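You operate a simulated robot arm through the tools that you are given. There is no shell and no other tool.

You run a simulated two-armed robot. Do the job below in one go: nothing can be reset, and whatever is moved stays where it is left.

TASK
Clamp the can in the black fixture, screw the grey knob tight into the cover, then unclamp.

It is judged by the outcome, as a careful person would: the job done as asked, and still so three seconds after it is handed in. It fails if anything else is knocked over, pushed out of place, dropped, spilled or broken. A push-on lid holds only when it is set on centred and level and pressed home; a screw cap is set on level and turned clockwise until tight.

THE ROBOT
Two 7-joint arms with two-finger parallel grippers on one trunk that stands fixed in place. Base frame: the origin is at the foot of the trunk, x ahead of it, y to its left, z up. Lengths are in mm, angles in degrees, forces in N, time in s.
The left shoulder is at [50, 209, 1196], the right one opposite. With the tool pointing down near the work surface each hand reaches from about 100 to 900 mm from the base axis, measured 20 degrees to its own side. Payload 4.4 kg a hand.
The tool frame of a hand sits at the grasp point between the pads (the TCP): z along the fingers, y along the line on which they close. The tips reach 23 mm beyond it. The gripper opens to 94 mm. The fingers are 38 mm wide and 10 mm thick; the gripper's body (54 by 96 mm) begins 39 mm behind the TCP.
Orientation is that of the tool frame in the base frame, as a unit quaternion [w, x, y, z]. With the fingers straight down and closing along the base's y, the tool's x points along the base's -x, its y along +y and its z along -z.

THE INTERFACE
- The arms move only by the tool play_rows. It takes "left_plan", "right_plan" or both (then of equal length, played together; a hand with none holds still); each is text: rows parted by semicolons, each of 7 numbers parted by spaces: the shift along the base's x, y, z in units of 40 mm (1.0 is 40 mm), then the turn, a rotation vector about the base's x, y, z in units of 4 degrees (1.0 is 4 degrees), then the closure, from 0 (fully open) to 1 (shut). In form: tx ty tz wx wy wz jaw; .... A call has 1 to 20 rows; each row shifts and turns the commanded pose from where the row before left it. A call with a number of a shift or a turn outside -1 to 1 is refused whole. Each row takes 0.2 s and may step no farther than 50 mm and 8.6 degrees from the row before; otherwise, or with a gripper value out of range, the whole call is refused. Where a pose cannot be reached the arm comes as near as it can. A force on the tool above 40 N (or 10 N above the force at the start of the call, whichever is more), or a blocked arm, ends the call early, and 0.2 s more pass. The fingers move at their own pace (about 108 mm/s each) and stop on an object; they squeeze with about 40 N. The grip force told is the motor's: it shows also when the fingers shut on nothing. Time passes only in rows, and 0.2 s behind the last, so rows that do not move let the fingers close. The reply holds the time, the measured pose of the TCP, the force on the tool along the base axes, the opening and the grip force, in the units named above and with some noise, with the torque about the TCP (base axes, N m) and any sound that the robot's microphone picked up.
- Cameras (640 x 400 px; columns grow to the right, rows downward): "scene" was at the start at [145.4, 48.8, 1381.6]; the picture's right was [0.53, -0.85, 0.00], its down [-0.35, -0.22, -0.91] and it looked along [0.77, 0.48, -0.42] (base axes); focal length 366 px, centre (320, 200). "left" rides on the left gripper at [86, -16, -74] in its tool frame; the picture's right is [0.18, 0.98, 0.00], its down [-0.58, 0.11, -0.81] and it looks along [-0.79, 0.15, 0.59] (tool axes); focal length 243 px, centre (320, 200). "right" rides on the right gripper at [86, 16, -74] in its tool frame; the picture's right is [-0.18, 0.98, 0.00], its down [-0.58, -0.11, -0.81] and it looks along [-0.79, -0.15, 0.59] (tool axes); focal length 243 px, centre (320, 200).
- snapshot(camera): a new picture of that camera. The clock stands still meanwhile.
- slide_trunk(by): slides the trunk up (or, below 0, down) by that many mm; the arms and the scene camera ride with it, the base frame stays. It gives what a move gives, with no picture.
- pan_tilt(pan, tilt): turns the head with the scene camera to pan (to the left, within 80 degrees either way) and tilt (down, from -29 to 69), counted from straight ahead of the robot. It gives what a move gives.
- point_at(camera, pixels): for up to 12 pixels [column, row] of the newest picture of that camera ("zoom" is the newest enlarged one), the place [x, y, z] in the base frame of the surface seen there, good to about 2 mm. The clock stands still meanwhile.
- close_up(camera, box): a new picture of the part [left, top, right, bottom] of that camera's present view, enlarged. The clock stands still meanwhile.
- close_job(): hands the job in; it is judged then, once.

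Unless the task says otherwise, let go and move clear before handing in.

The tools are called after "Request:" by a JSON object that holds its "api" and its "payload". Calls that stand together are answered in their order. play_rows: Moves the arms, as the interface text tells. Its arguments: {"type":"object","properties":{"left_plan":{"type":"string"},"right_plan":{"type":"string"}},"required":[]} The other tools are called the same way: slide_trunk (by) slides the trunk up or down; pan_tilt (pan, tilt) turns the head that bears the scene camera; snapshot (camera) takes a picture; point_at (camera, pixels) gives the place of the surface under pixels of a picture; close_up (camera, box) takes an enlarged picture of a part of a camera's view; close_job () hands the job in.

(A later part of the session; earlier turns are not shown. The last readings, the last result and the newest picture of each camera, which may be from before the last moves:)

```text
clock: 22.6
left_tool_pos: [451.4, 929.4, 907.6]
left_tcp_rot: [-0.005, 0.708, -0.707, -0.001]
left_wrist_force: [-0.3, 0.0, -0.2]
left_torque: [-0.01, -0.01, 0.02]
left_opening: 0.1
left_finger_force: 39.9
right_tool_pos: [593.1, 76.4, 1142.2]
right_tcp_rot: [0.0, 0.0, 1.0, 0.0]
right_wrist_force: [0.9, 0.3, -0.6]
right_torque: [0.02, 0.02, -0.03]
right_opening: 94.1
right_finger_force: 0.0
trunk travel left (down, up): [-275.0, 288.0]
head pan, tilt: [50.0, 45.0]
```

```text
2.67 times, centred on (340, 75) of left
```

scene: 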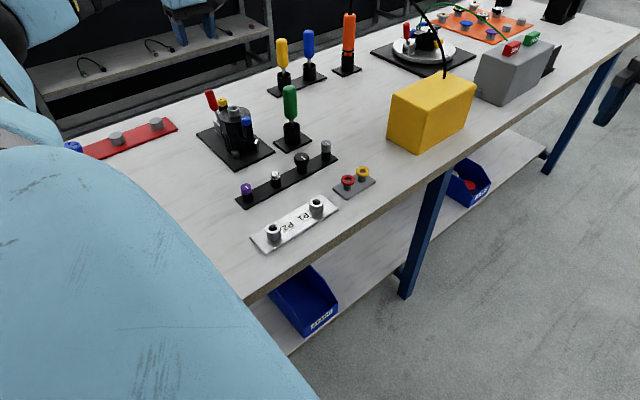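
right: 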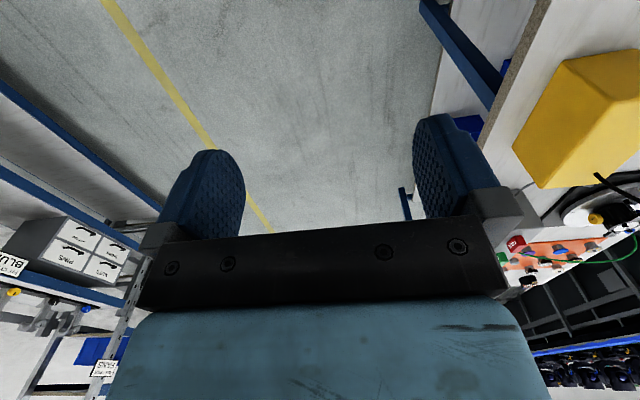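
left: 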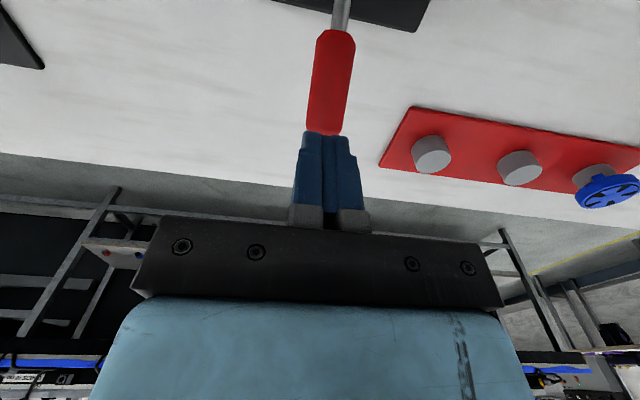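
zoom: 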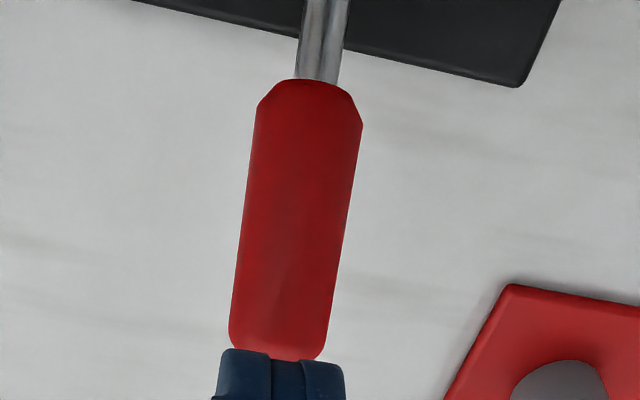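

The handle is at ~54° from vertical with its top near [450,930,872]. I'll press down with the closed fingertips in small steps.

Request:
{"api": "play_rows", "payload": {"left_plan": "0 0 -0.25 0 0 0 1; 0 0 -0.2 0 0 0 1; 0 0 -0.2 0 0 0 1; 0 0 -0.15 0 0 0 1; 0 0 0 0 0 0 1"}}

Request:
{"api": "close_up", "payload": {"camera": "scene", "box": [175, 60, 265, 160]}}

```text
clock: 23.8
left_tool_pos: [454.4, 929.8, 877.0]
left_tcp_rot: [0.005, -0.707, 0.707, 0.001]
left_wrist_force: [-0.5, 0.0, -0.3]
left_torque: [-0.03, -0.02, 0.0]
left_opening: 0.0
left_finger_force: 40.1
right_tool_pos: [592.7, 76.4, 1141.6]
right_tcp_rot: [0.001, 0.0, 1.0, 0.0]
right_wrist_force: [0.3, -0.3, 0.7]
right_torque: [-0.03, 0.04, 0.01]
right_opening: 94.2
right_finger_force: 0.0
trunk travel left (down, up): [-275.0, 288.0]
head pan, tilt: [50.0, 45.0]
```

```text
4.00 times, centred on (220, 110) of scene
```

zoom: 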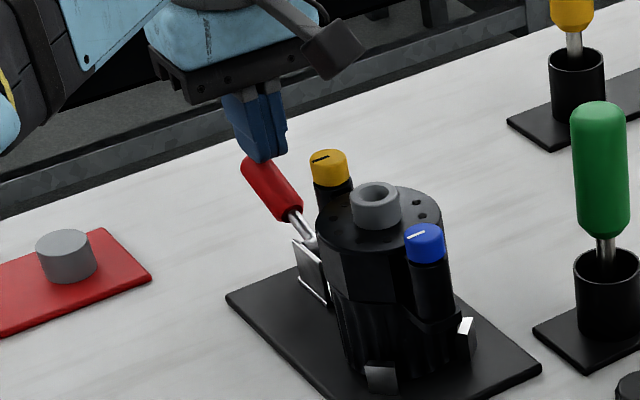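

The handle appears further down with near-zero residual force. I'll re-centre x (-4 mm) and keep pressing.

Request:
{"api": "play_rows", "payload": {"left_plan": "-0.1 0 -0.1 0 0 0 1; 0 0 -0.15 0 0 0 1; 0 0 -0.15 0 0 0 1; 0 0 0 0 0 0 1"}}

Request:
{"api": "close_up", "payload": {"camera": "scene", "box": [175, 60, 265, 160]}}

Request:
{"api": "snapshot", "payload": {"camera": "left"}}

```text
clock: 24.8
left_tool_pos: [448.2, 931.0, 859.9]
left_tcp_rot: [0.005, -0.707, 0.707, 0.001]
left_wrist_force: [-0.5, -0.1, 1.0]
left_torque: [-0.03, -0.01, -0.01]
left_opening: 0.2
left_finger_force: 40.2
right_tool_pos: [593.4, 78.0, 1141.6]
right_tcp_rot: [-0.001, 0.0, 1.0, 0.0]
right_wrist_force: [-0.3, -0.6, 0.0]
right_torque: [0.02, -0.02, 0.0]
right_opening: 93.8
right_finger_force: 0.0
trunk travel left (down, up): [-275.0, 288.0]
head pan, tilt: [50.0, 45.0]
```

```text
4.00 times, centred on (220, 110) of scene
```

zoom: 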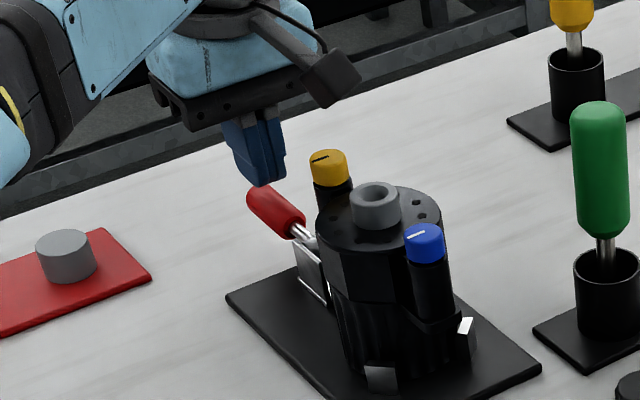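

```text
taken
```

left: 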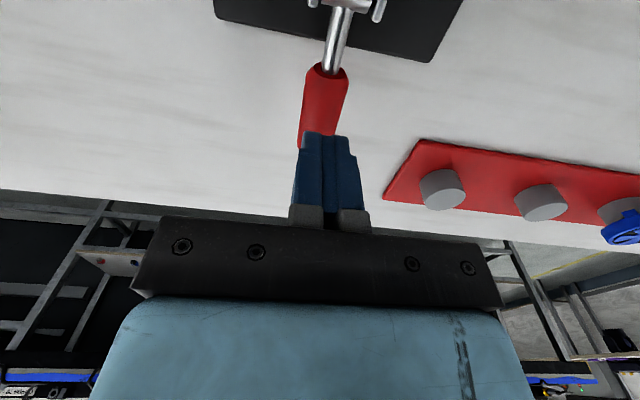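

The handle follows down freely. Continuing to press in small steps.

Request:
{"api": "play_rows", "payload": {"left_plan": "0.04 0 -0.12 0 0 0 1; 0 0 -0.12 0 0 0 1; 0 0 0 0 0 0 1"}}

Request:
{"api": "close_up", "payload": {"camera": "left", "box": [240, 0, 440, 150]}}

Request:
{"api": "point_at", "payload": {"camera": "zoom", "pixels": [[220, 190], [215, 250], [205, 300], [255, 120], [265, 60], [255, 20]]}}

```text
clock: 25.6
left_tool_pos: [449.2, 930.8, 849.2]
left_tcp_rot: [-0.005, 0.708, -0.706, 0.0]
left_wrist_force: [-0.7, -0.4, -0.1]
left_torque: [-0.02, 0.03, 0.0]
left_opening: 0.0
left_finger_force: 40.5
right_tool_pos: [593.3, 77.6, 1142.1]
right_tcp_rot: [0.0, 0.0, 1.0, 0.0]
right_wrist_force: [0.0, 0.1, 0.6]
right_torque: [-0.02, 0.0, -0.02]
right_opening: 94.0
right_finger_force: 0.1
trunk travel left (down, up): [-275.0, 288.0]
head pan, tilt: [50.0, 45.0]
```

```text
2.67 times, centred on (340, 75) of left
```

zoom: 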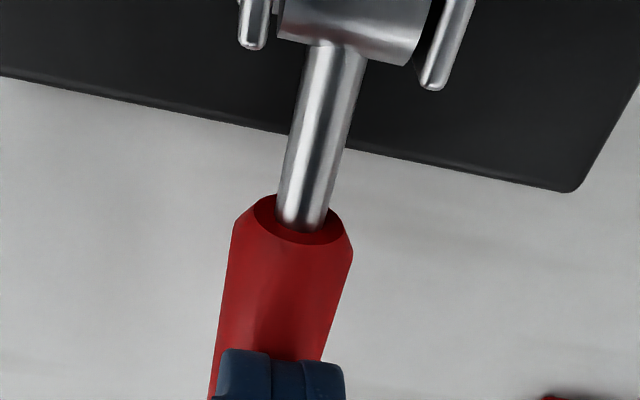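

```text
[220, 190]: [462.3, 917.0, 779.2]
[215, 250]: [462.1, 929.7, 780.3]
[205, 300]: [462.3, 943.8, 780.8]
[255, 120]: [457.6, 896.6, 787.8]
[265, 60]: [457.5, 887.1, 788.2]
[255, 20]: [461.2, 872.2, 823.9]
```

I can now see the grip's inner end face, so the handle is nearly flat. I'll measure its current line.

Request:
{"api": "point_at", "payload": {"camera": "zoom", "pixels": [[285, 270], [280, 300], [270, 340], [305, 200], [318, 130], [330, 70], [340, 20]]}}

Request:
{"api": "close_up", "payload": {"camera": "scene", "box": [175, 70, 265, 160]}}

```text
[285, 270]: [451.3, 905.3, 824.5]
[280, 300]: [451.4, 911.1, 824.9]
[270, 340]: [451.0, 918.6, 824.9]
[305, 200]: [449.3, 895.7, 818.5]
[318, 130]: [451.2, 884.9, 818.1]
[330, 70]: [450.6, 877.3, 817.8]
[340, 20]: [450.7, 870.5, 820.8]
```

```text
4.44 times, centred on (220, 115) of scene
```

zoom: 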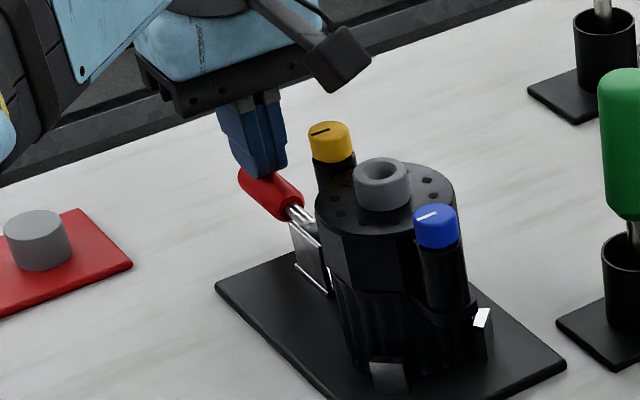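

The handle is now horizontal (top at z≈825). I'll press a few mm more to feel whether it's at its stop.

Request:
{"api": "play_rows", "payload": {"left_plan": "0 0 -0.08 0 0 0 1; 0 0 -0.06 0 0 0 1; 0 0 0 0 0 0 1"}}

Request:
{"api": "close_up", "payload": {"camera": "left", "box": [240, 0, 440, 150]}}

Request:
{"api": "point_at", "payload": {"camera": "zoom", "pixels": [[285, 270], [280, 300], [270, 335], [305, 200], [318, 130]]}}

```text
clock: 26.4
left_tool_pos: [449.8, 931.3, 848.9]
left_tcp_rot: [-0.008, 0.707, -0.707, -0.001]
left_wrist_force: [5.0, 2.3, 15.3]
left_torque: [-0.2, -0.14, 0.09]
left_opening: 0.2
left_finger_force: 40.6
right_tool_pos: [592.2, 74.0, 1142.8]
right_tcp_rot: [0.0, 0.0, 1.0, 0.001]
right_wrist_force: [0.7, -0.2, 0.7]
right_torque: [0.01, 0.02, 0.0]
right_opening: 93.7
right_finger_force: 0.0
trunk travel left (down, up): [-275.0, 288.0]
head pan, tilt: [50.0, 45.0]
```

```text
2.67 times, centred on (340, 75) of left
```

zoom: 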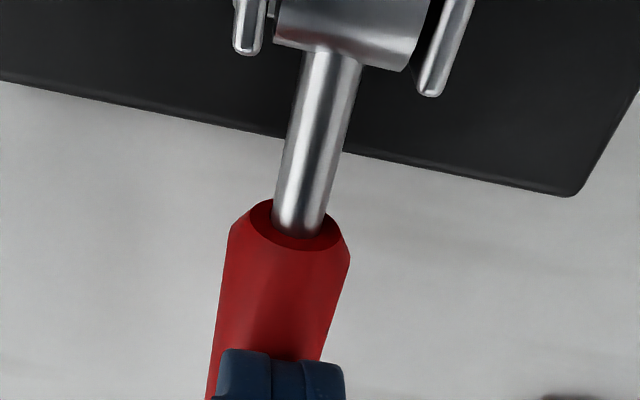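

```text
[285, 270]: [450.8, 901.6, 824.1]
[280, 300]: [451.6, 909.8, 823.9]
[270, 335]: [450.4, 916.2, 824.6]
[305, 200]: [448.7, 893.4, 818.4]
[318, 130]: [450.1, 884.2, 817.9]
```

Pressing gives 15 N with no further travel — the handle is at its stop. One slightly firmer press, then I'll lift off and inspect the pad against the can.

Request:
{"api": "play_rows", "payload": {"left_plan": "0 0 -0.06 0 0 0 1; 0 0 0 0 0 0 1"}}

Request:
{"api": "play_rows", "payload": {"left_plan": "0 0 0.5 0 0 0 1; 0 0 0.9 0 0 0 1; 0 0 0.9 0 0 0 0.5; 0 0 0.9 0 0 0 0.5; 0 0 0 0 0 0 0.5"}}

Request:
{"api": "snapshot", "payload": {"camera": "left"}}

Request:
{"api": "close_up", "payload": {"camera": "scene", "box": [175, 70, 265, 160]}}

```text
clock: 27.0
left_tool_pos: [449.4, 929.5, 848.2]
left_tcp_rot: [-0.008, 0.707, -0.707, -0.002]
left_wrist_force: [6.3, 5.9, 25.4]
left_torque: [-0.32, -0.19, 0.06]
left_opening: 0.0
left_finger_force: 40.2
right_tool_pos: [591.7, 74.8, 1142.9]
right_tcp_rot: [0.001, 0.0, 1.0, 0.001]
right_wrist_force: [-0.4, -0.7, 0.1]
right_torque: [-0.01, 0.01, 0.0]
right_opening: 94.2
right_finger_force: 0.0
trunk travel left (down, up): [-275.0, 288.0]
head pan, tilt: [50.0, 45.0]
```

```text
clock: 28.2
left_tool_pos: [450.7, 932.9, 969.3]
left_tcp_rot: [-0.005, 0.708, -0.707, -0.002]
left_wrist_force: [0.5, -0.7, -0.5]
left_torque: [-0.03, 0.02, 0.0]
left_opening: 46.8
left_finger_force: 0.1
right_tool_pos: [594.2, 77.6, 1142.0]
right_tcp_rot: [0.0, 0.001, 1.0, 0.0]
right_wrist_force: [-0.3, 0.2, -0.5]
right_torque: [0.04, -0.01, -0.01]
right_opening: 94.2
right_finger_force: 0.0
trunk travel left (down, up): [-275.0, 288.0]
head pan, tilt: [50.0, 45.0]
```

```text
taken
```

left: 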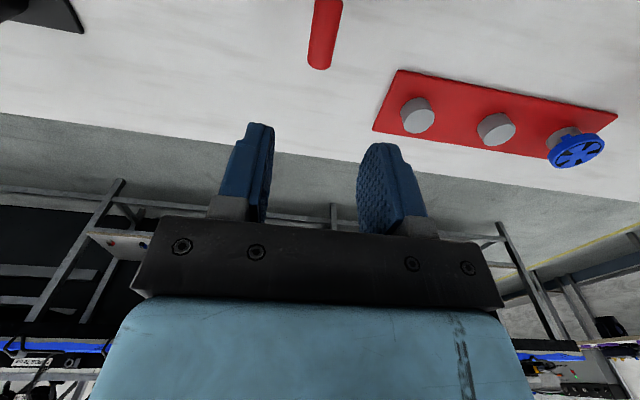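

```text
4.44 times, centred on (220, 115) of scene
```

zoom: 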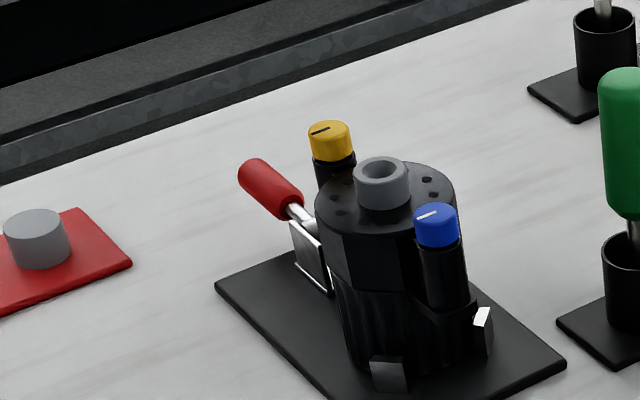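

The handle lies flat and stays there. I'll swing the hand back (yaw −90°) to the earlier viewpoint to check the pad against the can.

Request:
{"api": "play_rows", "payload": {"left_plan": "-0.176 -0.19 0.075 0 0 -1 0.4; -0.176 -0.19 0.075 0 0 -1 0.4; -0.176 -0.19 0.075 0 0 -1 0.4; -0.176 -0.19 0.075 0 0 -1 0.4; -0.176 -0.19 0.075 0 0 -1 0.4; -0.176 -0.19 0.075 0 0 -1 0.4; -0.176 -0.19 0.075 0 0 -1 0.4; -0.176 -0.19 0.075 0 0 -1 0.4; -0.176 -0.19 0.075 0 0 -1 0.4; -0.176 -0.19 0.075 0 0 -1 0.4; -0.176 -0.19 0.075 0 0 -1 0.4; -0.176 -0.19 0.075 0 0 -1 0.4; -0.176 -0.19 0.075 0 0 -1 0.4; -0.176 -0.19 0.075 0 0 -1 0.4; -0.176 -0.19 0.075 0 0 -1 0.4; -0.176 -0.19 0.075 0 0 -1 0.4; -0.176 -0.19 0.075 0 0 -1 0.4; -0.176 -0.19 0.075 0 0 -1 0.4; -0.176 -0.19 0.075 0 0 -1 0.4; -0.176 -0.19 0.075 0 0 -1 0.4"}}

Request:
{"api": "play_rows", "payload": {"left_plan": "0 0 0 0 0 -1 0; 0 0 0 0 0 -1 0; 0 0 0 0 0 -0.5 0; 0 0 0 0 0 0 0"}}

Request:
{"api": "close_up", "payload": {"camera": "left", "box": [200, 30, 420, 210]}}

```text
clock: 32.4
left_tool_pos: [309.3, 779.4, 1031.8]
left_tcp_rot: [0.005, -0.087, 0.996, -0.002]
left_wrist_force: [0.0, 0.0, -0.3]
left_torque: [0.02, 0.0, -0.01]
left_opening: 56.5
left_finger_force: 0.1
right_tool_pos: [593.2, 76.4, 1142.3]
right_tcp_rot: [-0.001, 0.0, 1.0, 0.0]
right_wrist_force: [-0.1, 0.6, 0.3]
right_torque: [0.02, 0.03, 0.0]
right_opening: 93.7
right_finger_force: 0.0
trunk travel left (down, up): [-275.0, 288.0]
head pan, tilt: [50.0, 45.0]
```

```text
clock: 33.4
left_tool_pos: [308.8, 777.6, 1031.6]
left_tcp_rot: [0.005, -0.001, 1.0, -0.003]
left_wrist_force: [0.1, -0.6, -0.3]
left_torque: [-0.01, 0.01, -0.02]
left_opening: 94.2
left_finger_force: 0.0
right_tool_pos: [593.9, 76.6, 1142.7]
right_tcp_rot: [0.0, 0.0, 1.0, 0.0]
right_wrist_force: [0.7, -0.9, -0.2]
right_torque: [0.0, 0.01, -0.02]
right_opening: 93.9
right_finger_force: 0.1
trunk travel left (down, up): [-275.0, 288.0]
head pan, tilt: [50.0, 45.0]
```

```text
2.22 times, centred on (310, 120) of left
```

zoom: 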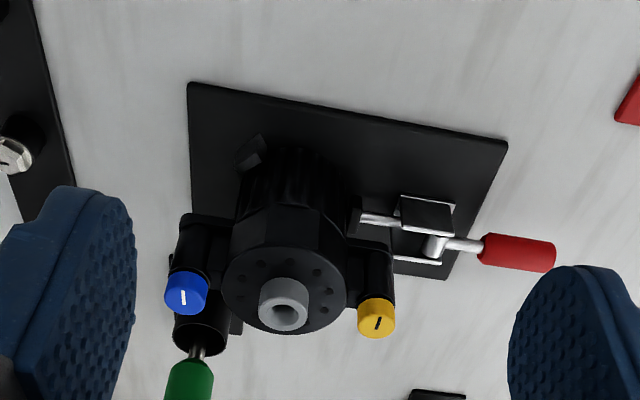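

The plunger rod is now extended and the pad (zoom (353,215)) is against the can — clamped. Now I'll re-measure the cover's bush, and take a closer look.

Request:
{"api": "close_up", "payload": {"camera": "left", "box": [240, 70, 360, 180]}}

Request:
{"api": "point_at", "payload": {"camera": "zoom", "pixels": [[240, 250], [200, 310], [260, 330], [225, 345], [225, 325], [225, 300], [60, 290], [440, 320], [360, 150], [130, 320], [340, 320], [230, 380]]}}

```text
3.64 times, centred on (300, 125) of left
```

zoom: 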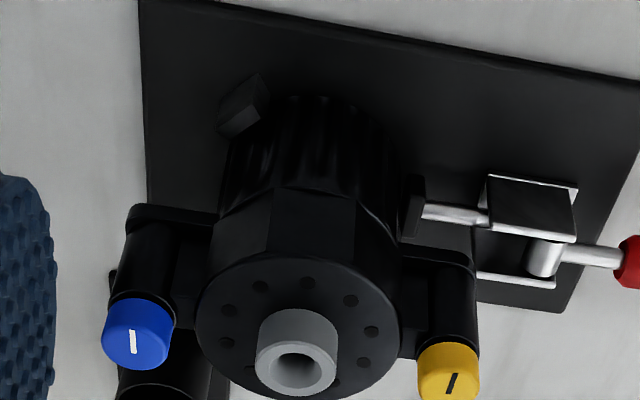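

```text
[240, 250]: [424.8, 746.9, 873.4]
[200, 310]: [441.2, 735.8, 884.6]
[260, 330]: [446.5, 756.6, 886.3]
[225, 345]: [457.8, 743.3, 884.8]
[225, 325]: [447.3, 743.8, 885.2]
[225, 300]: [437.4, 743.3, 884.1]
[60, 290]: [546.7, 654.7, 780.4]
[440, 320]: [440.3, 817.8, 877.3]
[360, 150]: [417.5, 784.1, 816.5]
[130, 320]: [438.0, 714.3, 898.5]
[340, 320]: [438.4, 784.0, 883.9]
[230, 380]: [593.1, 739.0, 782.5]
```

Clamp is closed. Next is the grey knob at about [588,596]; I'll move the left hand above it and look straight at it.

Request:
{"api": "play_rows", "payload": {"left_plan": "0.872 -0.569 -0.225 0 0 0 0; 0.872 -0.569 -0.225 0 0 0 0; 0.872 -0.569 -0.225 0 0 0 0; 0.872 -0.569 -0.225 0 0 0 0; 0.872 -0.569 -0.225 0 0 0 0; 0.872 -0.569 -0.225 0 0 0 0; 0.872 -0.569 -0.225 0 0 0 0; 0.872 -0.569 -0.225 0 0 0 0; 0 0 0 0 0 0 0"}}

Request:
{"api": "snapshot", "payload": {"camera": "left"}}

Request:
{"api": "close_up", "payload": {"camera": "left", "box": [240, 0, 400, 110]}}

```text
clock: 35.4
left_tool_pos: [589.4, 597.2, 961.6]
left_tcp_rot: [0.005, 0.0, 1.0, -0.003]
left_wrist_force: [-0.3, -0.4, -0.8]
left_torque: [0.0, 0.0, 0.02]
left_opening: 94.1
left_finger_force: 0.1
right_tool_pos: [592.5, 76.4, 1142.6]
right_tcp_rot: [0.0, 0.0, 1.0, 0.0]
right_wrist_force: [-0.1, -0.3, 0.1]
right_torque: [-0.02, -0.02, -0.02]
right_opening: 93.7
right_finger_force: 0.0
trunk travel left (down, up): [-275.0, 288.0]
head pan, tilt: [50.0, 45.0]
```

```text
taken
```

left: 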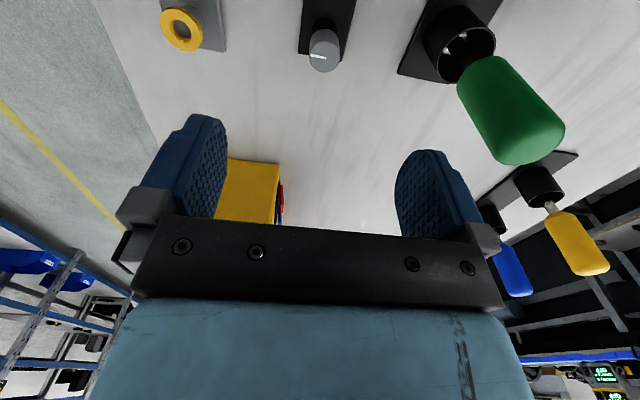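

```text
3.64 times, centred on (320, 55) of left
```

zoom: 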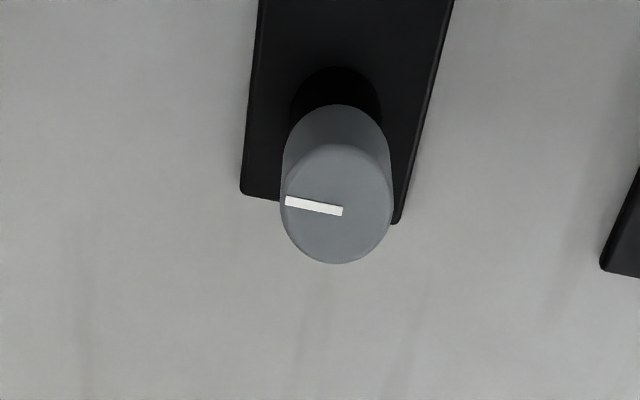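

Request:
{"api": "point_at", "payload": {"camera": "zoom", "pixels": [[336, 205], [285, 207], [388, 207], [336, 152], [336, 258], [340, 112], [340, 90], [290, 205], [382, 205], [290, 120], [378, 120]]}}

```text
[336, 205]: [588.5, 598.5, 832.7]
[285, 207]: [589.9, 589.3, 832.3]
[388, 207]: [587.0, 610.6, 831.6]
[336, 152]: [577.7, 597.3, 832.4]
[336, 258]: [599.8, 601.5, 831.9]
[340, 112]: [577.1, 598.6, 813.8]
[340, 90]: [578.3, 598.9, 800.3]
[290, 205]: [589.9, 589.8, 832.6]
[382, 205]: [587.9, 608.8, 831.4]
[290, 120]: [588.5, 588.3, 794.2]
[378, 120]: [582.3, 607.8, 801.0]
```

The knob's top centre is about [588.6,599,832], radius ≈11. I'll trim tilt and position, and descend partway to check alignment.

Request:
{"api": "play_rows", "payload": {"left_plan": "0 0.045 -0.9 0.085 0.14 0 0.35; 0 0 -0.9 0 0 0 0.35; 0 0 -0.2 0 0 0 0.35; 0 0 0 0 0 0 0.35"}}

Request:
{"api": "snapshot", "payload": {"camera": "left"}}

Request:
{"api": "play_rows", "payload": {"left_plan": "0 0 0 0 0 0 0.35; 0 0 0 0 0 0 0.35"}}

```text
clock: 36.4
left_tool_pos: [590.7, 597.3, 879.2]
left_tcp_rot: [0.0, 0.0, 1.0, 0.0]
left_wrist_force: [-0.5, -0.3, 1.4]
left_torque: [-0.03, 0.0, 0.0]
left_opening: 61.2
left_finger_force: 0.0
right_tool_pos: [591.6, 76.2, 1142.1]
right_tcp_rot: [-0.001, 0.0, 1.0, 0.001]
right_wrist_force: [-0.3, -0.3, 0.1]
right_torque: [0.01, 0.0, 0.02]
right_opening: 94.3
right_finger_force: 0.1
trunk travel left (down, up): [-275.0, 288.0]
head pan, tilt: [50.0, 45.0]
```

```text
taken
```

left: 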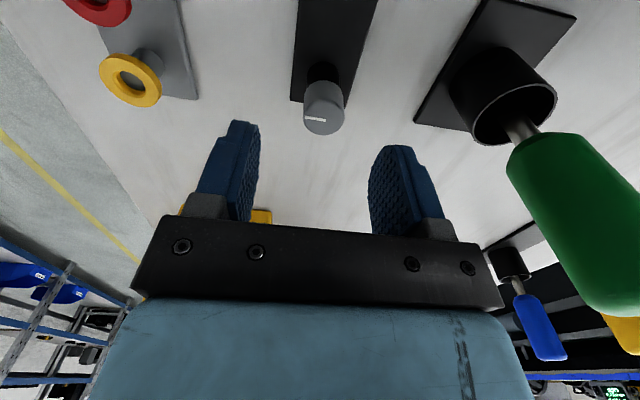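

```text
clock: 37.0
left_tool_pos: [591.6, 597.7, 879.5]
left_tcp_rot: [0.0, 0.0, 1.0, 0.0]
left_wrist_force: [-0.4, -1.0, 0.6]
left_torque: [0.02, 0.0, -0.03]
left_opening: 61.1
left_finger_force: 0.0
right_tool_pos: [593.5, 76.2, 1141.7]
right_tcp_rot: [-0.001, -0.001, 1.0, 0.0]
right_wrist_force: [-0.8, -0.3, -0.6]
right_torque: [0.02, -0.01, 0.0]
right_opening: 94.1
right_finger_force: 0.0
trunk travel left (down, up): [-275.0, 288.0]
head pan, tilt: [50.0, 45.0]
```

Hand reads ≈[591,597.5,879]. I'll re-measure the knob's centre from this closer view.

Request:
{"api": "close_up", "payload": {"camera": "left", "box": [270, 50, 370, 150]}}

Request:
{"api": "point_at", "payload": {"camera": "zoom", "pixels": [[330, 265], [255, 265], [400, 265], [335, 220], [340, 330], [335, 150], [335, 120], [335, 80], [400, 180], [270, 180]]}}

```text
4.00 times, centred on (320, 100) of left
```

zoom: 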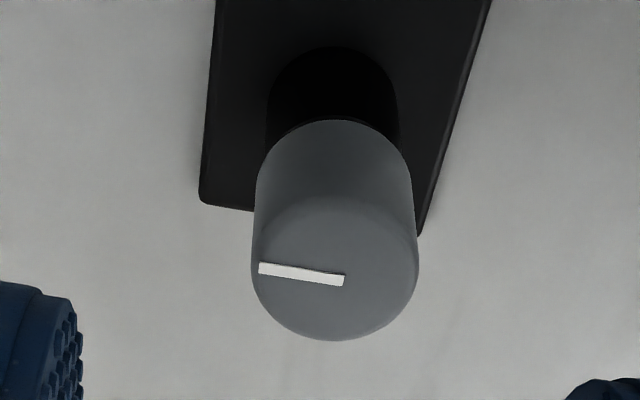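

```text
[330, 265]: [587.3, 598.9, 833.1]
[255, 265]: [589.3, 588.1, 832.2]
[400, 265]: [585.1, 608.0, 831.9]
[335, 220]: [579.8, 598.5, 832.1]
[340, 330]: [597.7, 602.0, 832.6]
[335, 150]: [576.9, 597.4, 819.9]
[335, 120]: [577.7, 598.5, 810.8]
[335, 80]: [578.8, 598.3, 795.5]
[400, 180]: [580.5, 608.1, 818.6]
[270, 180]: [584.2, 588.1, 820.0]
```

Knob centre ≈[588.2,599.2], cap from z≈809.5 to 832. I'll shift, lower so the tips are just above the cap's lower rim (TCP z≈835), and close.

Request:
{"api": "play_rows", "payload": {"left_plan": "-0.06 0.042 -0.5 0 0 0 0.35; 0 0 -0.6 0 0 0 0.4; 0 0 0 0 0 0 0.4"}}

Request:
{"api": "snapshot", "payload": {"camera": "left"}}

Request:
{"api": "close_up", "payload": {"camera": "scene", "box": [270, 90, 390, 190]}}

```text
clock: 37.8
left_tool_pos: [587.3, 599.1, 836.1]
left_tcp_rot: [0.0, 0.0, 1.0, 0.0]
left_wrist_force: [0.5, -0.1, -0.6]
left_torque: [-0.02, -0.05, -0.03]
left_opening: 56.3
left_finger_force: 0.0
right_tool_pos: [593.2, 76.5, 1143.0]
right_tcp_rot: [0.0, 0.0, 1.0, -0.001]
right_wrist_force: [0.7, -0.4, 0.2]
right_torque: [0.03, -0.01, 0.01]
right_opening: 94.1
right_finger_force: 0.0
trunk travel left (down, up): [-275.0, 288.0]
head pan, tilt: [50.0, 45.0]
```

```text
taken
```

left: 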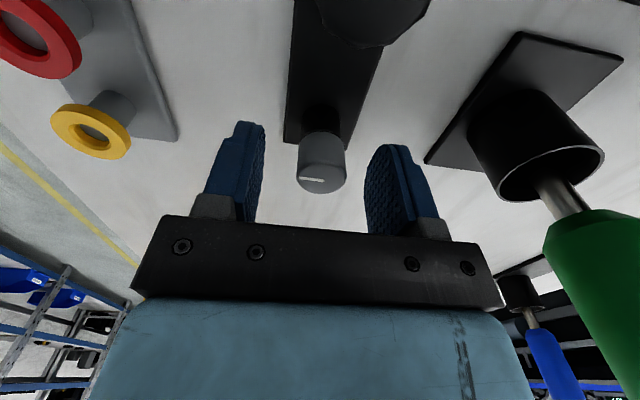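

```text
4.00 times, centred on (330, 140) of scene
```

zoom: 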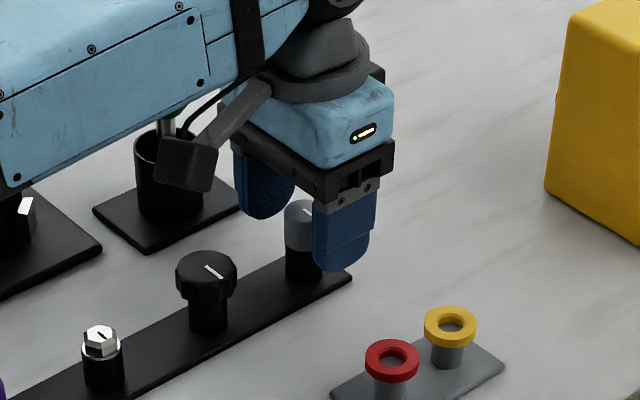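

The knob sits centred between the pads (≈(322,175)). Closing on it.

Request:
{"api": "play_rows", "payload": {"left_plan": "0 0 0 0 0 0 0.6; 0 0 0 0 0 0 0.75; 0 0 0 0 0 0 0.9; 0 0 0 0 0 0 0.9"}}

Request:
{"api": "snapshot", "payload": {"camera": "left"}}

```text
clock: 38.8
left_tool_pos: [588.5, 599.5, 836.2]
left_tcp_rot: [0.0, -0.001, 1.0, 0.0]
left_wrist_force: [-0.1, 8.7, 1.6]
left_torque: [0.26, -0.04, 0.05]
left_opening: 23.3
left_finger_force: 39.8
right_tool_pos: [592.4, 77.5, 1143.9]
right_tcp_rot: [0.001, 0.0, 1.0, -0.001]
right_wrist_force: [-0.4, -0.4, 0.1]
right_torque: [0.0, 0.03, 0.02]
right_opening: 94.2
right_finger_force: 0.1
trunk travel left (down, up): [-275.0, 288.0]
head pan, tilt: [50.0, 45.0]
```

```text
taken
```

left: 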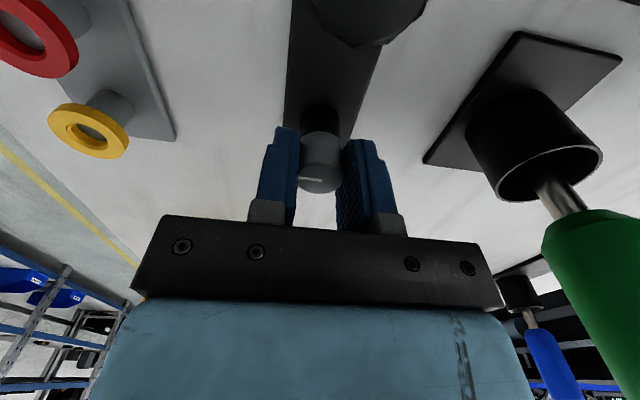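

The knob is gripped (23.3 mm). A small +y trim to relieve the 9 N side load, then I'll lift slowly.

Request:
{"api": "play_rows", "payload": {"left_plan": "0 0.03 0 0 0 0 0.9; 0 0 0.1 0 0 0 0.9; 0 0 0.15 0 0 0 0.9; 0 0 0 0 0 0 0.9"}}

Request:
{"api": "snapshot", "payload": {"camera": "left"}}

Request:
{"api": "close_up", "payload": {"camera": "scene", "box": [270, 90, 390, 190]}}

```text
clock: 39.8
left_tool_pos: [587.3, 599.3, 843.8]
left_tcp_rot: [-0.001, -0.001, 1.0, 0.0]
left_wrist_force: [-0.1, 0.1, -0.6]
left_torque: [-0.02, 0.0, -0.01]
left_opening: 23.3
left_finger_force: 40.4
right_tool_pos: [593.3, 75.8, 1142.5]
right_tcp_rot: [0.0, 0.0, 1.0, 0.0]
right_wrist_force: [-0.4, 0.3, 0.1]
right_torque: [0.01, 0.01, 0.01]
right_opening: 94.2
right_finger_force: 0.0
trunk travel left (down, up): [-275.0, 288.0]
head pan, tilt: [50.0, 45.0]
```

```text
taken
```

left: 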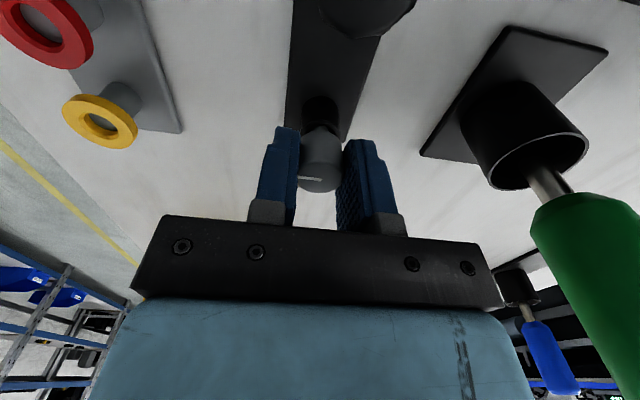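

```text
4.00 times, centred on (330, 140) of scene
```

zoom: 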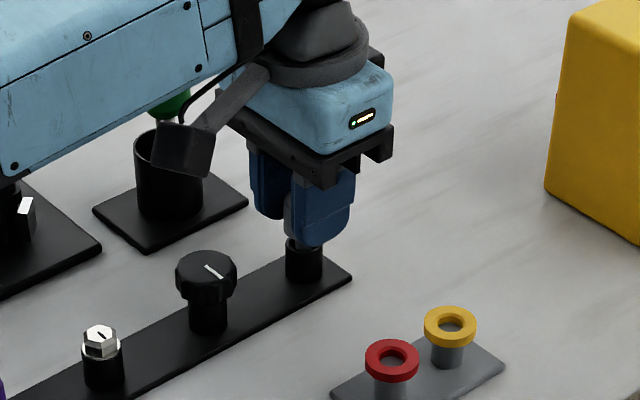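

The knob lifts freely with the hand. Lifting well clear.

Request:
{"api": "play_rows", "payload": {"left_plan": "0 0 0.5 0 0 0 0.9; 0 0 0.9 0 0 0 0.9; 0 0 1 0 0 0 0.9; 0 0 1 0 0 0 0.9; 0 0 0.7 0 0 0 0.9; 0 0 0 0 0 0 0.9"}}

Request:
{"api": "close_up", "payload": {"camera": "left", "box": [240, 90, 400, 220]}}

Request:
{"api": "close_up", "payload": {"camera": "scene", "box": [240, 30, 400, 170]}}

```text
clock: 41.2
left_tool_pos: [584.8, 602.7, 1007.7]
left_tcp_rot: [0.0, 0.001, 1.0, -0.001]
left_wrist_force: [-1.1, -0.4, -0.2]
left_torque: [-0.01, -0.01, 0.0]
left_opening: 23.2
left_finger_force: 40.3
right_tool_pos: [592.5, 77.6, 1142.8]
right_tcp_rot: [0.0, 0.0, 1.0, 0.0]
right_wrist_force: [0.5, 0.0, 0.4]
right_torque: [0.0, -0.02, 0.02]
right_opening: 94.0
right_finger_force: 0.0
trunk travel left (down, up): [-275.0, 288.0]
head pan, tilt: [50.0, 45.0]
```

```text
3.08 times, centred on (320, 155) of left
```

zoom: 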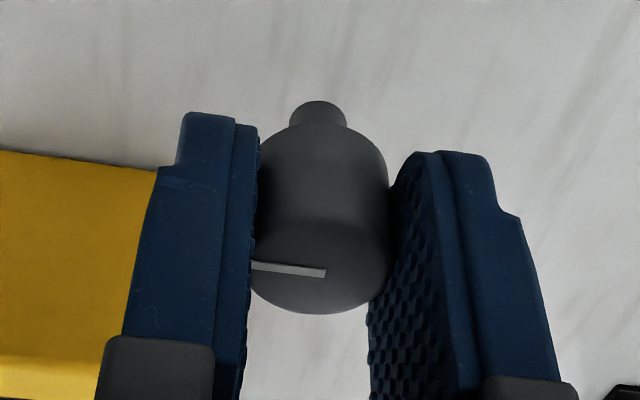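

```text
2.86 times, centred on (320, 100) of scene
```

zoom: 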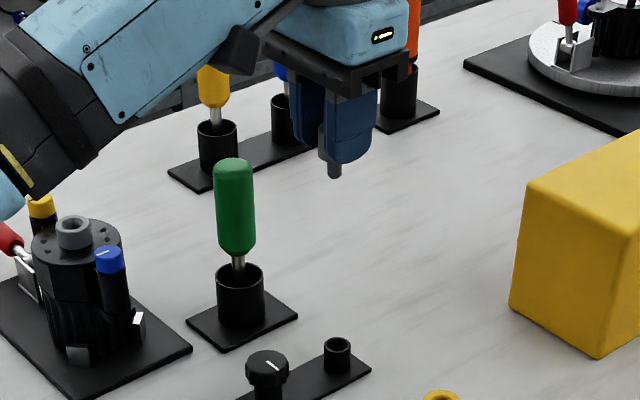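

The knob has a short stub shaft (left zoom (318,110)) which fits the bush's hole. I'll measure the stub relative to the hand.

Request:
{"api": "close_up", "payload": {"camera": "left", "box": [280, 110, 380, 200]}}

Request:
{"api": "point_at", "payload": {"camera": "zoom", "pixels": [[312, 80], [312, 95], [285, 95], [338, 95], [312, 115], [312, 200], [240, 180], [385, 180], [310, 290], [310, 240], [310, 340]]}}

Request:
{"api": "close_up", "payload": {"camera": "scene", "box": [300, 50, 370, 110]}}

Request:
{"api": "point_at", "payload": {"camera": "zoom", "pixels": [[305, 385], [305, 350], [310, 320], [290, 280]]}}

```text
4.44 times, centred on (330, 155) of left
```

zoom: 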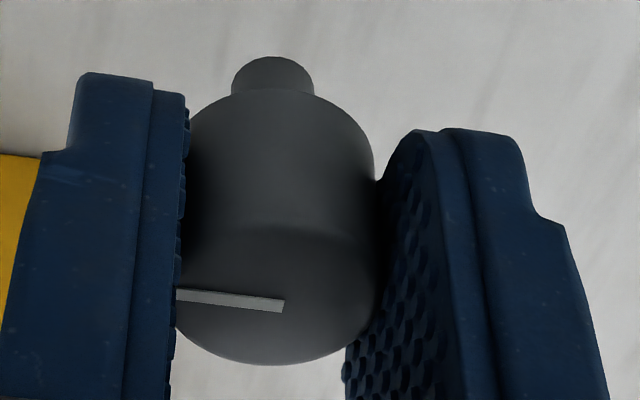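

```text
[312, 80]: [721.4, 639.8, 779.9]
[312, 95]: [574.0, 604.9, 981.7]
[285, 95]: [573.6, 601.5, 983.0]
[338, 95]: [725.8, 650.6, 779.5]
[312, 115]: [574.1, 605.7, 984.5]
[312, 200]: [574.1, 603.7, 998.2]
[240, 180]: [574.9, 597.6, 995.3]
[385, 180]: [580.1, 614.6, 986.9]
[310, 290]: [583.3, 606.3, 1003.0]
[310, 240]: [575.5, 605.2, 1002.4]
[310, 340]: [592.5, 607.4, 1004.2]
```

```text
6.67 times, centred on (335, 80) of scene
```

zoom: 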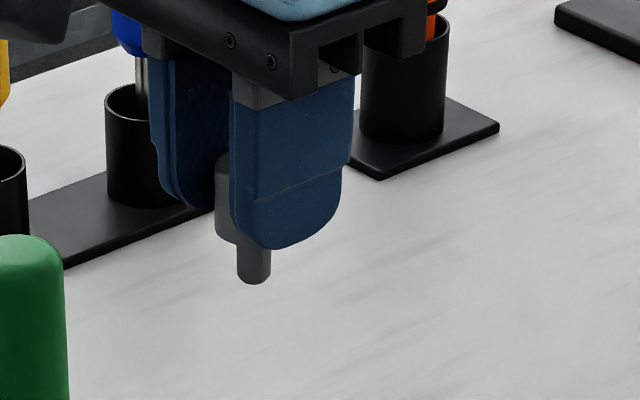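

```text
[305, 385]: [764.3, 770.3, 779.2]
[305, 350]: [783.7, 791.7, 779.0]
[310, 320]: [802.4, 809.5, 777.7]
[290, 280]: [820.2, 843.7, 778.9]
```

The stub is ~11 mm wide and ~15 mm long below the cap. Before crossing to the can, I'll check the green screwdriver's height for clearance.

Request:
{"api": "snapshot", "payload": {"camera": "scene"}}

Request:
{"api": "point_at", "payload": {"camera": "scene", "pixels": [[290, 88], [290, 100], [234, 109], [234, 115], [222, 103], [246, 122], [283, 45], [308, 35]]}}

```text
taken
```

scene: 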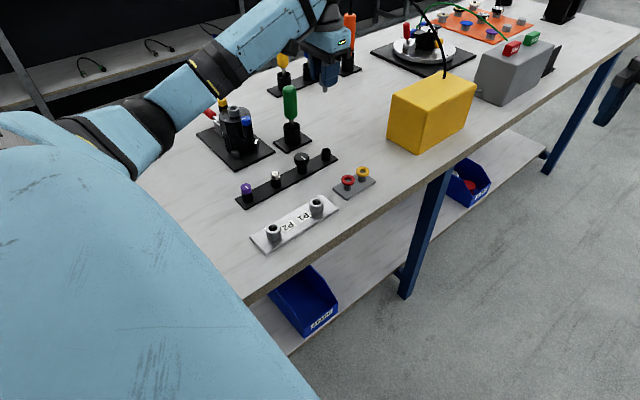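

```text
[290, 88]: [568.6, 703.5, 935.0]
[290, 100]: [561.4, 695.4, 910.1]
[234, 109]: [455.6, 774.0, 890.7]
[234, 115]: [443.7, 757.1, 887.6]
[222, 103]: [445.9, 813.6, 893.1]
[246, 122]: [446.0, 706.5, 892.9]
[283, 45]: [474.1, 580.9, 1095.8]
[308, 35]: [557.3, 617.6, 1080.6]
```

Green handle tops at z≈937; my stub is at ~966, so I'll rise a little first and then go over to the can.

Request:
{"api": "play_rows", "payload": {"left_plan": "0 0 0.6 0 0 0 0.9; -0.675 0.835 0 0 0 0 0.9; -0.675 0.835 0 0 0 0 0.9; -0.675 0.835 0 0 0 0 0.9; -0.675 0.835 0 0 0 0 0.9; -0.675 0.835 0 0 0 0 0.9; 0 0 0 0 0 0 0.9"}}

Request:
{"api": "snapshot", "payload": {"camera": "left"}}

Request:
{"api": "close_up", "payload": {"camera": "left", "box": [260, 0, 400, 110]}}

```text
clock: 42.8
left_tool_pos: [448.1, 767.5, 1034.3]
left_tcp_rot: [0.0, 0.0, 1.0, 0.0]
left_wrist_force: [-0.1, -0.5, -0.2]
left_torque: [0.04, 0.0, 0.01]
left_opening: 22.1
left_finger_force: 39.8
right_tool_pos: [592.6, 75.8, 1141.8]
right_tcp_rot: [-0.001, 0.0, 1.0, 0.0]
right_wrist_force: [0.4, -0.5, -0.2]
right_torque: [0.0, -0.03, -0.03]
right_opening: 94.2
right_finger_force: 0.1
trunk travel left (down, up): [-275.0, 288.0]
head pan, tilt: [50.0, 45.0]
```

```text
taken
```

left: 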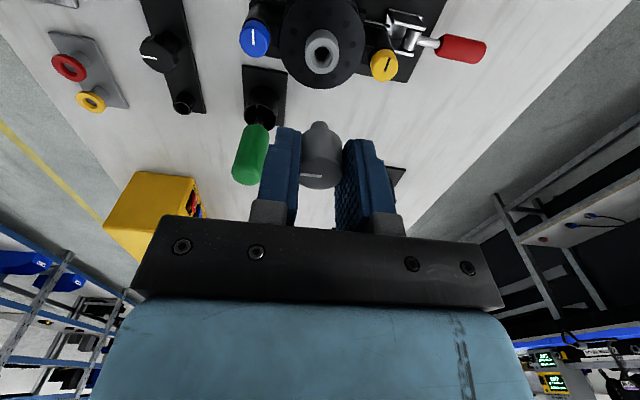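

```text
3.64 times, centred on (330, 55) of left
```

zoom: 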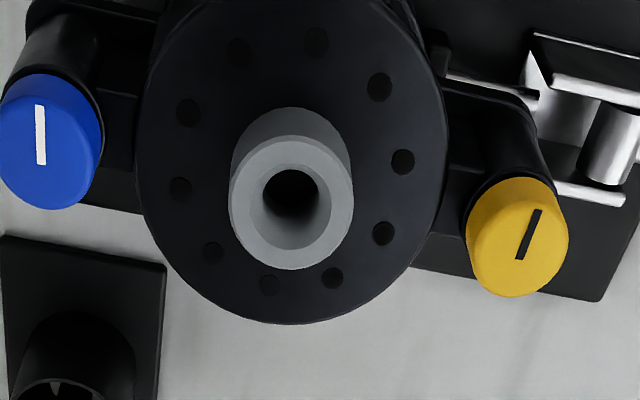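

The bush is clearly visible at zoom (291,203). I'll measure its rim points to find the centre precisely.

Request:
{"api": "point_at", "payload": {"camera": "zoom", "pixels": [[239, 203], [344, 203], [291, 148], [291, 260], [254, 165], [328, 165], [254, 243], [328, 243], [291, 195], [50, 135], [517, 235], [291, 230]]}}

Request:
{"api": "play_rows", "payload": {"left_plan": "0 0 0 0 0 0 0.9; 0 0 0 0 0 0 0.9"}}

Request:
{"api": "play_rows", "payload": {"left_plan": "0 0 0 0 0 0 0.9"}}

```text
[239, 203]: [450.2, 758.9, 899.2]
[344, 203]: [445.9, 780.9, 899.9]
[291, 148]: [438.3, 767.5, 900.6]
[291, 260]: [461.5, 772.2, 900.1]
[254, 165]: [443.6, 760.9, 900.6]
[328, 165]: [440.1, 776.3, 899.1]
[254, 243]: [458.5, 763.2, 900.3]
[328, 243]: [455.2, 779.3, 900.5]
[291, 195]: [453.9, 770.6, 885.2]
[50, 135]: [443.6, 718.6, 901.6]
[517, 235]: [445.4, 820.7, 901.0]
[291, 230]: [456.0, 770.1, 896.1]
```

```text
clock: 43.4
left_tool_pos: [448.7, 768.8, 1033.7]
left_tcp_rot: [-0.001, 0.001, 1.0, 0.001]
left_wrist_force: [0.8, 0.2, -0.4]
left_torque: [0.0, 0.0, 0.01]
left_opening: 22.1
left_finger_force: 39.9
right_tool_pos: [593.2, 76.9, 1142.2]
right_tcp_rot: [0.0, 0.0, 1.0, 0.0]
right_wrist_force: [0.4, 0.1, 0.5]
right_torque: [0.03, -0.03, 0.01]
right_opening: 94.4
right_finger_force: 0.0
trunk travel left (down, up): [-275.0, 288.0]
head pan, tilt: [50.0, 45.0]
```

```text
clock: 43.8
left_tool_pos: [449.5, 767.0, 1032.9]
left_tcp_rot: [0.0, -0.001, 1.0, -0.001]
left_wrist_force: [-0.1, 0.5, -0.1]
left_torque: [-0.04, 0.03, 0.0]
left_opening: 22.0
left_finger_force: 40.4
right_tool_pos: [592.6, 76.6, 1142.9]
right_tcp_rot: [0.0, 0.0, 1.0, 0.0]
right_wrist_force: [-0.2, -0.8, -0.6]
right_torque: [0.0, 0.0, 0.01]
right_opening: 94.0
right_finger_force: 0.1
trunk travel left (down, up): [-275.0, 288.0]
head pan, tilt: [50.0, 45.0]
```

The bush centre is ≈[449.3,769.9,900]; my hand reads ≈[448.8,767.8]. The grip opening changed from 23.2 to 22.1, so I'll check how the knob sits in the fingers.

Request:
{"api": "close_up", "payload": {"camera": "left", "box": [280, 110, 380, 200]}}

Request:
{"api": "point_at", "payload": {"camera": "zoom", "pixels": [[272, 65], [272, 85], [255, 90], [290, 90], [272, 180], [220, 180], [330, 180], [280, 290], [280, 330], [220, 300], [330, 290], [280, 240]]}}

Request:
{"api": "close_up", "payload": {"camera": "scene", "box": [200, 40, 280, 160]}}

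```text
4.44 times, centred on (330, 155) of left
```

zoom: 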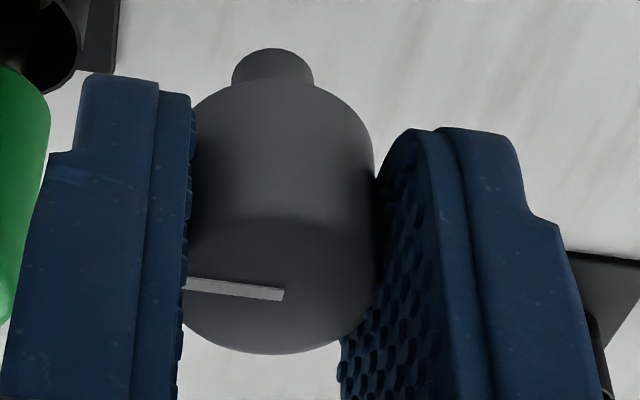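

```text
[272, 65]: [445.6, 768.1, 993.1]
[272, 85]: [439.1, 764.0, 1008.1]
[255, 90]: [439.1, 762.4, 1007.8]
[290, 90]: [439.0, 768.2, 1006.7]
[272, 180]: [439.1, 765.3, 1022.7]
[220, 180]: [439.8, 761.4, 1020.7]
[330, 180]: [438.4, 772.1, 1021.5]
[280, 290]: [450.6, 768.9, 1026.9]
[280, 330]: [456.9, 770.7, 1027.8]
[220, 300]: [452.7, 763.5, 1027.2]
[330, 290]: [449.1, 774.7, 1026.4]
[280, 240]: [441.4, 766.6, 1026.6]
```

```text
3.33 times, centred on (240, 100) of scene
```

zoom: 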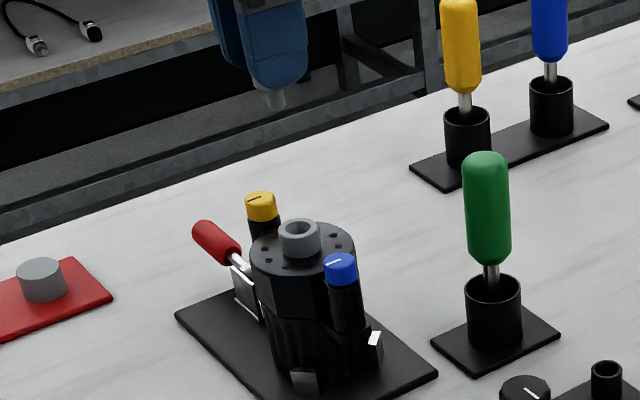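

The knob slipped ~2 mm lower in the grip but is straight; relative to the bush it's within about 1 mm. I'll trim and descend to just above the bush, then inspect from the scene camera.

Request:
{"api": "play_rows", "payload": {"left_plan": "-0.008 0.028 -0.7 0 0 0 0.95; 0 0 -0.7 0 0 0 0.95; 0 0 -0.5 0 0 0 0.95; 0 0 0 0 0 0 0.95"}}

Request:
{"api": "close_up", "payload": {"camera": "scene", "box": [200, 70, 270, 130]}}

Request:
{"api": "snapshot", "payload": {"camera": "left"}}

```text
clock: 44.8
left_tool_pos: [450.1, 769.1, 957.6]
left_tcp_rot: [0.0, 0.0, 1.0, 0.0]
left_wrist_force: [-0.6, -0.4, 0.1]
left_torque: [0.03, -0.01, 0.0]
left_opening: 22.0
left_finger_force: 39.8
right_tool_pos: [592.4, 76.8, 1142.4]
right_tcp_rot: [0.0, 0.0, 1.0, 0.0]
right_wrist_force: [0.2, 0.5, -1.0]
right_torque: [-0.02, 0.03, 0.0]
right_opening: 94.1
right_finger_force: 0.0
trunk travel left (down, up): [-275.0, 288.0]
head pan, tilt: [50.0, 45.0]
```

```text
6.67 times, centred on (235, 100) of scene
```

zoom: 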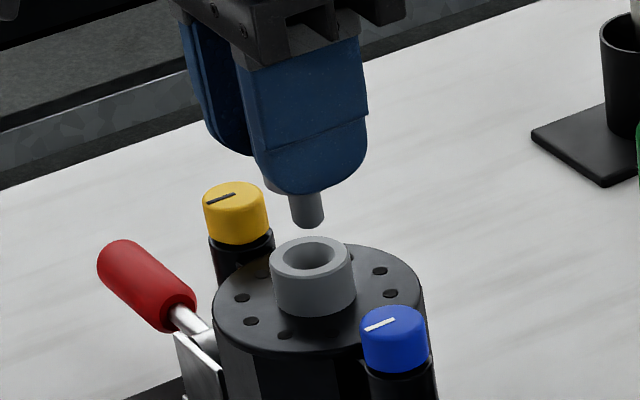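

```text
taken
```

left: 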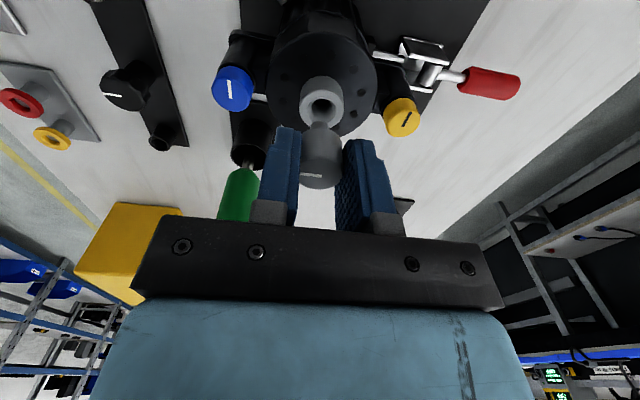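

From the scene camera, the stub (308,222) lines up with the bush hole (312,256) to within about a millimetre. I'll check the other direction with a left-camera close-up.

Request:
{"api": "close_up", "payload": {"camera": "left", "box": [270, 60, 370, 150]}}

Request:
{"api": "point_at", "payload": {"camera": "zoom", "pixels": [[325, 290], [325, 310], [300, 300], [350, 300], [330, 112], [330, 230], [250, 175], [410, 175], [330, 350], [270, 350], [390, 350]]}}

```text
4.44 times, centred on (320, 105) of left
```

zoom: 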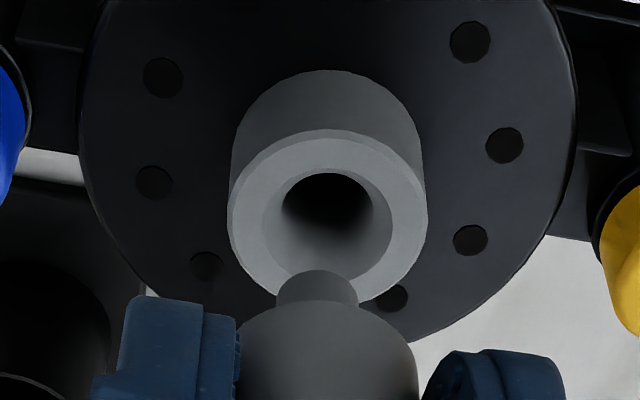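

```text
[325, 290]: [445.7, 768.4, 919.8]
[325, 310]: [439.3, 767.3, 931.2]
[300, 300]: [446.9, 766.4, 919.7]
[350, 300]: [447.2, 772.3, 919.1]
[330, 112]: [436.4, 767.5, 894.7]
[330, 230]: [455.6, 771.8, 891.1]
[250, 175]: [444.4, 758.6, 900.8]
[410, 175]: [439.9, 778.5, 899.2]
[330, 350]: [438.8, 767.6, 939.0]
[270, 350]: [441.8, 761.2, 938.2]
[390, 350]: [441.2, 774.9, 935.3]
```

Stub axis ≈[450.5,769.5] vs. bush ≈[449.3,769.9]. A tiny trim (−0.8, +0.3 mm), then I'll lower slowly and watch the contact force.

Request:
{"api": "play_rows", "payload": {"left_plan": "-0.02 0.008 -0.1 0 0 0 0.95; 0 0 -0.1 0 0 0 0.95; 0 0 -0.1 0 0 0 0.95; 0 0 0 0 0 0 0.95"}}

Request:
{"api": "close_up", "payload": {"camera": "scene", "box": [200, 70, 270, 130]}}

Request:
{"api": "close_up", "payload": {"camera": "left", "box": [270, 60, 370, 150]}}

```text
clock: 45.8
left_tool_pos: [450.0, 770.5, 944.1]
left_tcp_rot: [0.0, -0.001, 1.0, 0.0]
left_wrist_force: [0.7, 0.0, -0.8]
left_torque: [0.02, 0.02, 0.03]
left_opening: 22.3
left_finger_force: 39.6
right_tool_pos: [593.1, 75.9, 1143.0]
right_tcp_rot: [0.0, 0.0, 1.0, 0.0]
right_wrist_force: [-0.2, 0.0, 0.1]
right_torque: [0.03, 0.02, 0.04]
right_opening: 94.2
right_finger_force: 0.2
trunk travel left (down, up): [-275.0, 288.0]
head pan, tilt: [50.0, 45.0]
```

```text
6.67 times, centred on (235, 100) of scene
```

zoom: 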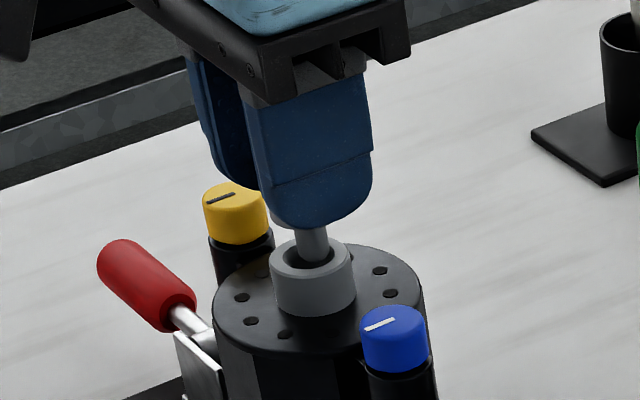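

```text
4.44 times, centred on (320, 105) of left
```

zoom: 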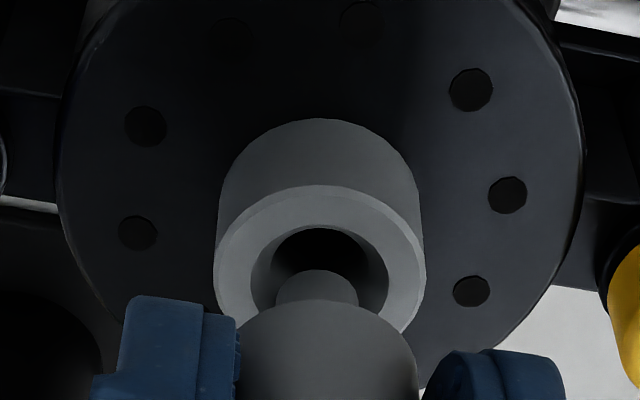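

The stub is just entering the bush hole (scene zoom (312,250)), no contact force. Lowering in 3 mm steps.

Request:
{"api": "play_rows", "payload": {"left_plan": "0 0 -0.075 0 0 0 0.95; 0 0 -0.075 0 0 0 0.95; 0 0 0 0 0 0 0.95"}}

Request:
{"api": "close_up", "payload": {"camera": "scene", "box": [200, 70, 270, 130]}}

```text
clock: 46.6
left_tool_pos: [450.9, 769.3, 939.4]
left_tcp_rot: [0.0, -0.001, 1.0, 0.001]
left_wrist_force: [-6.9, 1.5, 6.5]
left_torque: [0.02, 0.23, 0.01]
left_opening: 22.1
left_finger_force: 39.7
right_tool_pos: [592.3, 76.1, 1142.5]
right_tcp_rot: [0.001, 0.0, 1.0, 0.001]
right_wrist_force: [0.2, 0.8, 0.1]
right_torque: [0.0, -0.01, 0.02]
right_opening: 94.0
right_finger_force: 0.1
trunk travel left (down, up): [-275.0, 288.0]
head pan, tilt: [50.0, 45.0]
```

```text
6.67 times, centred on (235, 100) of scene
```

zoom: 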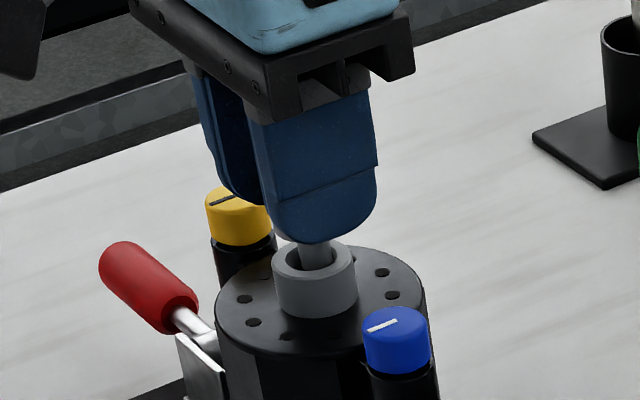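

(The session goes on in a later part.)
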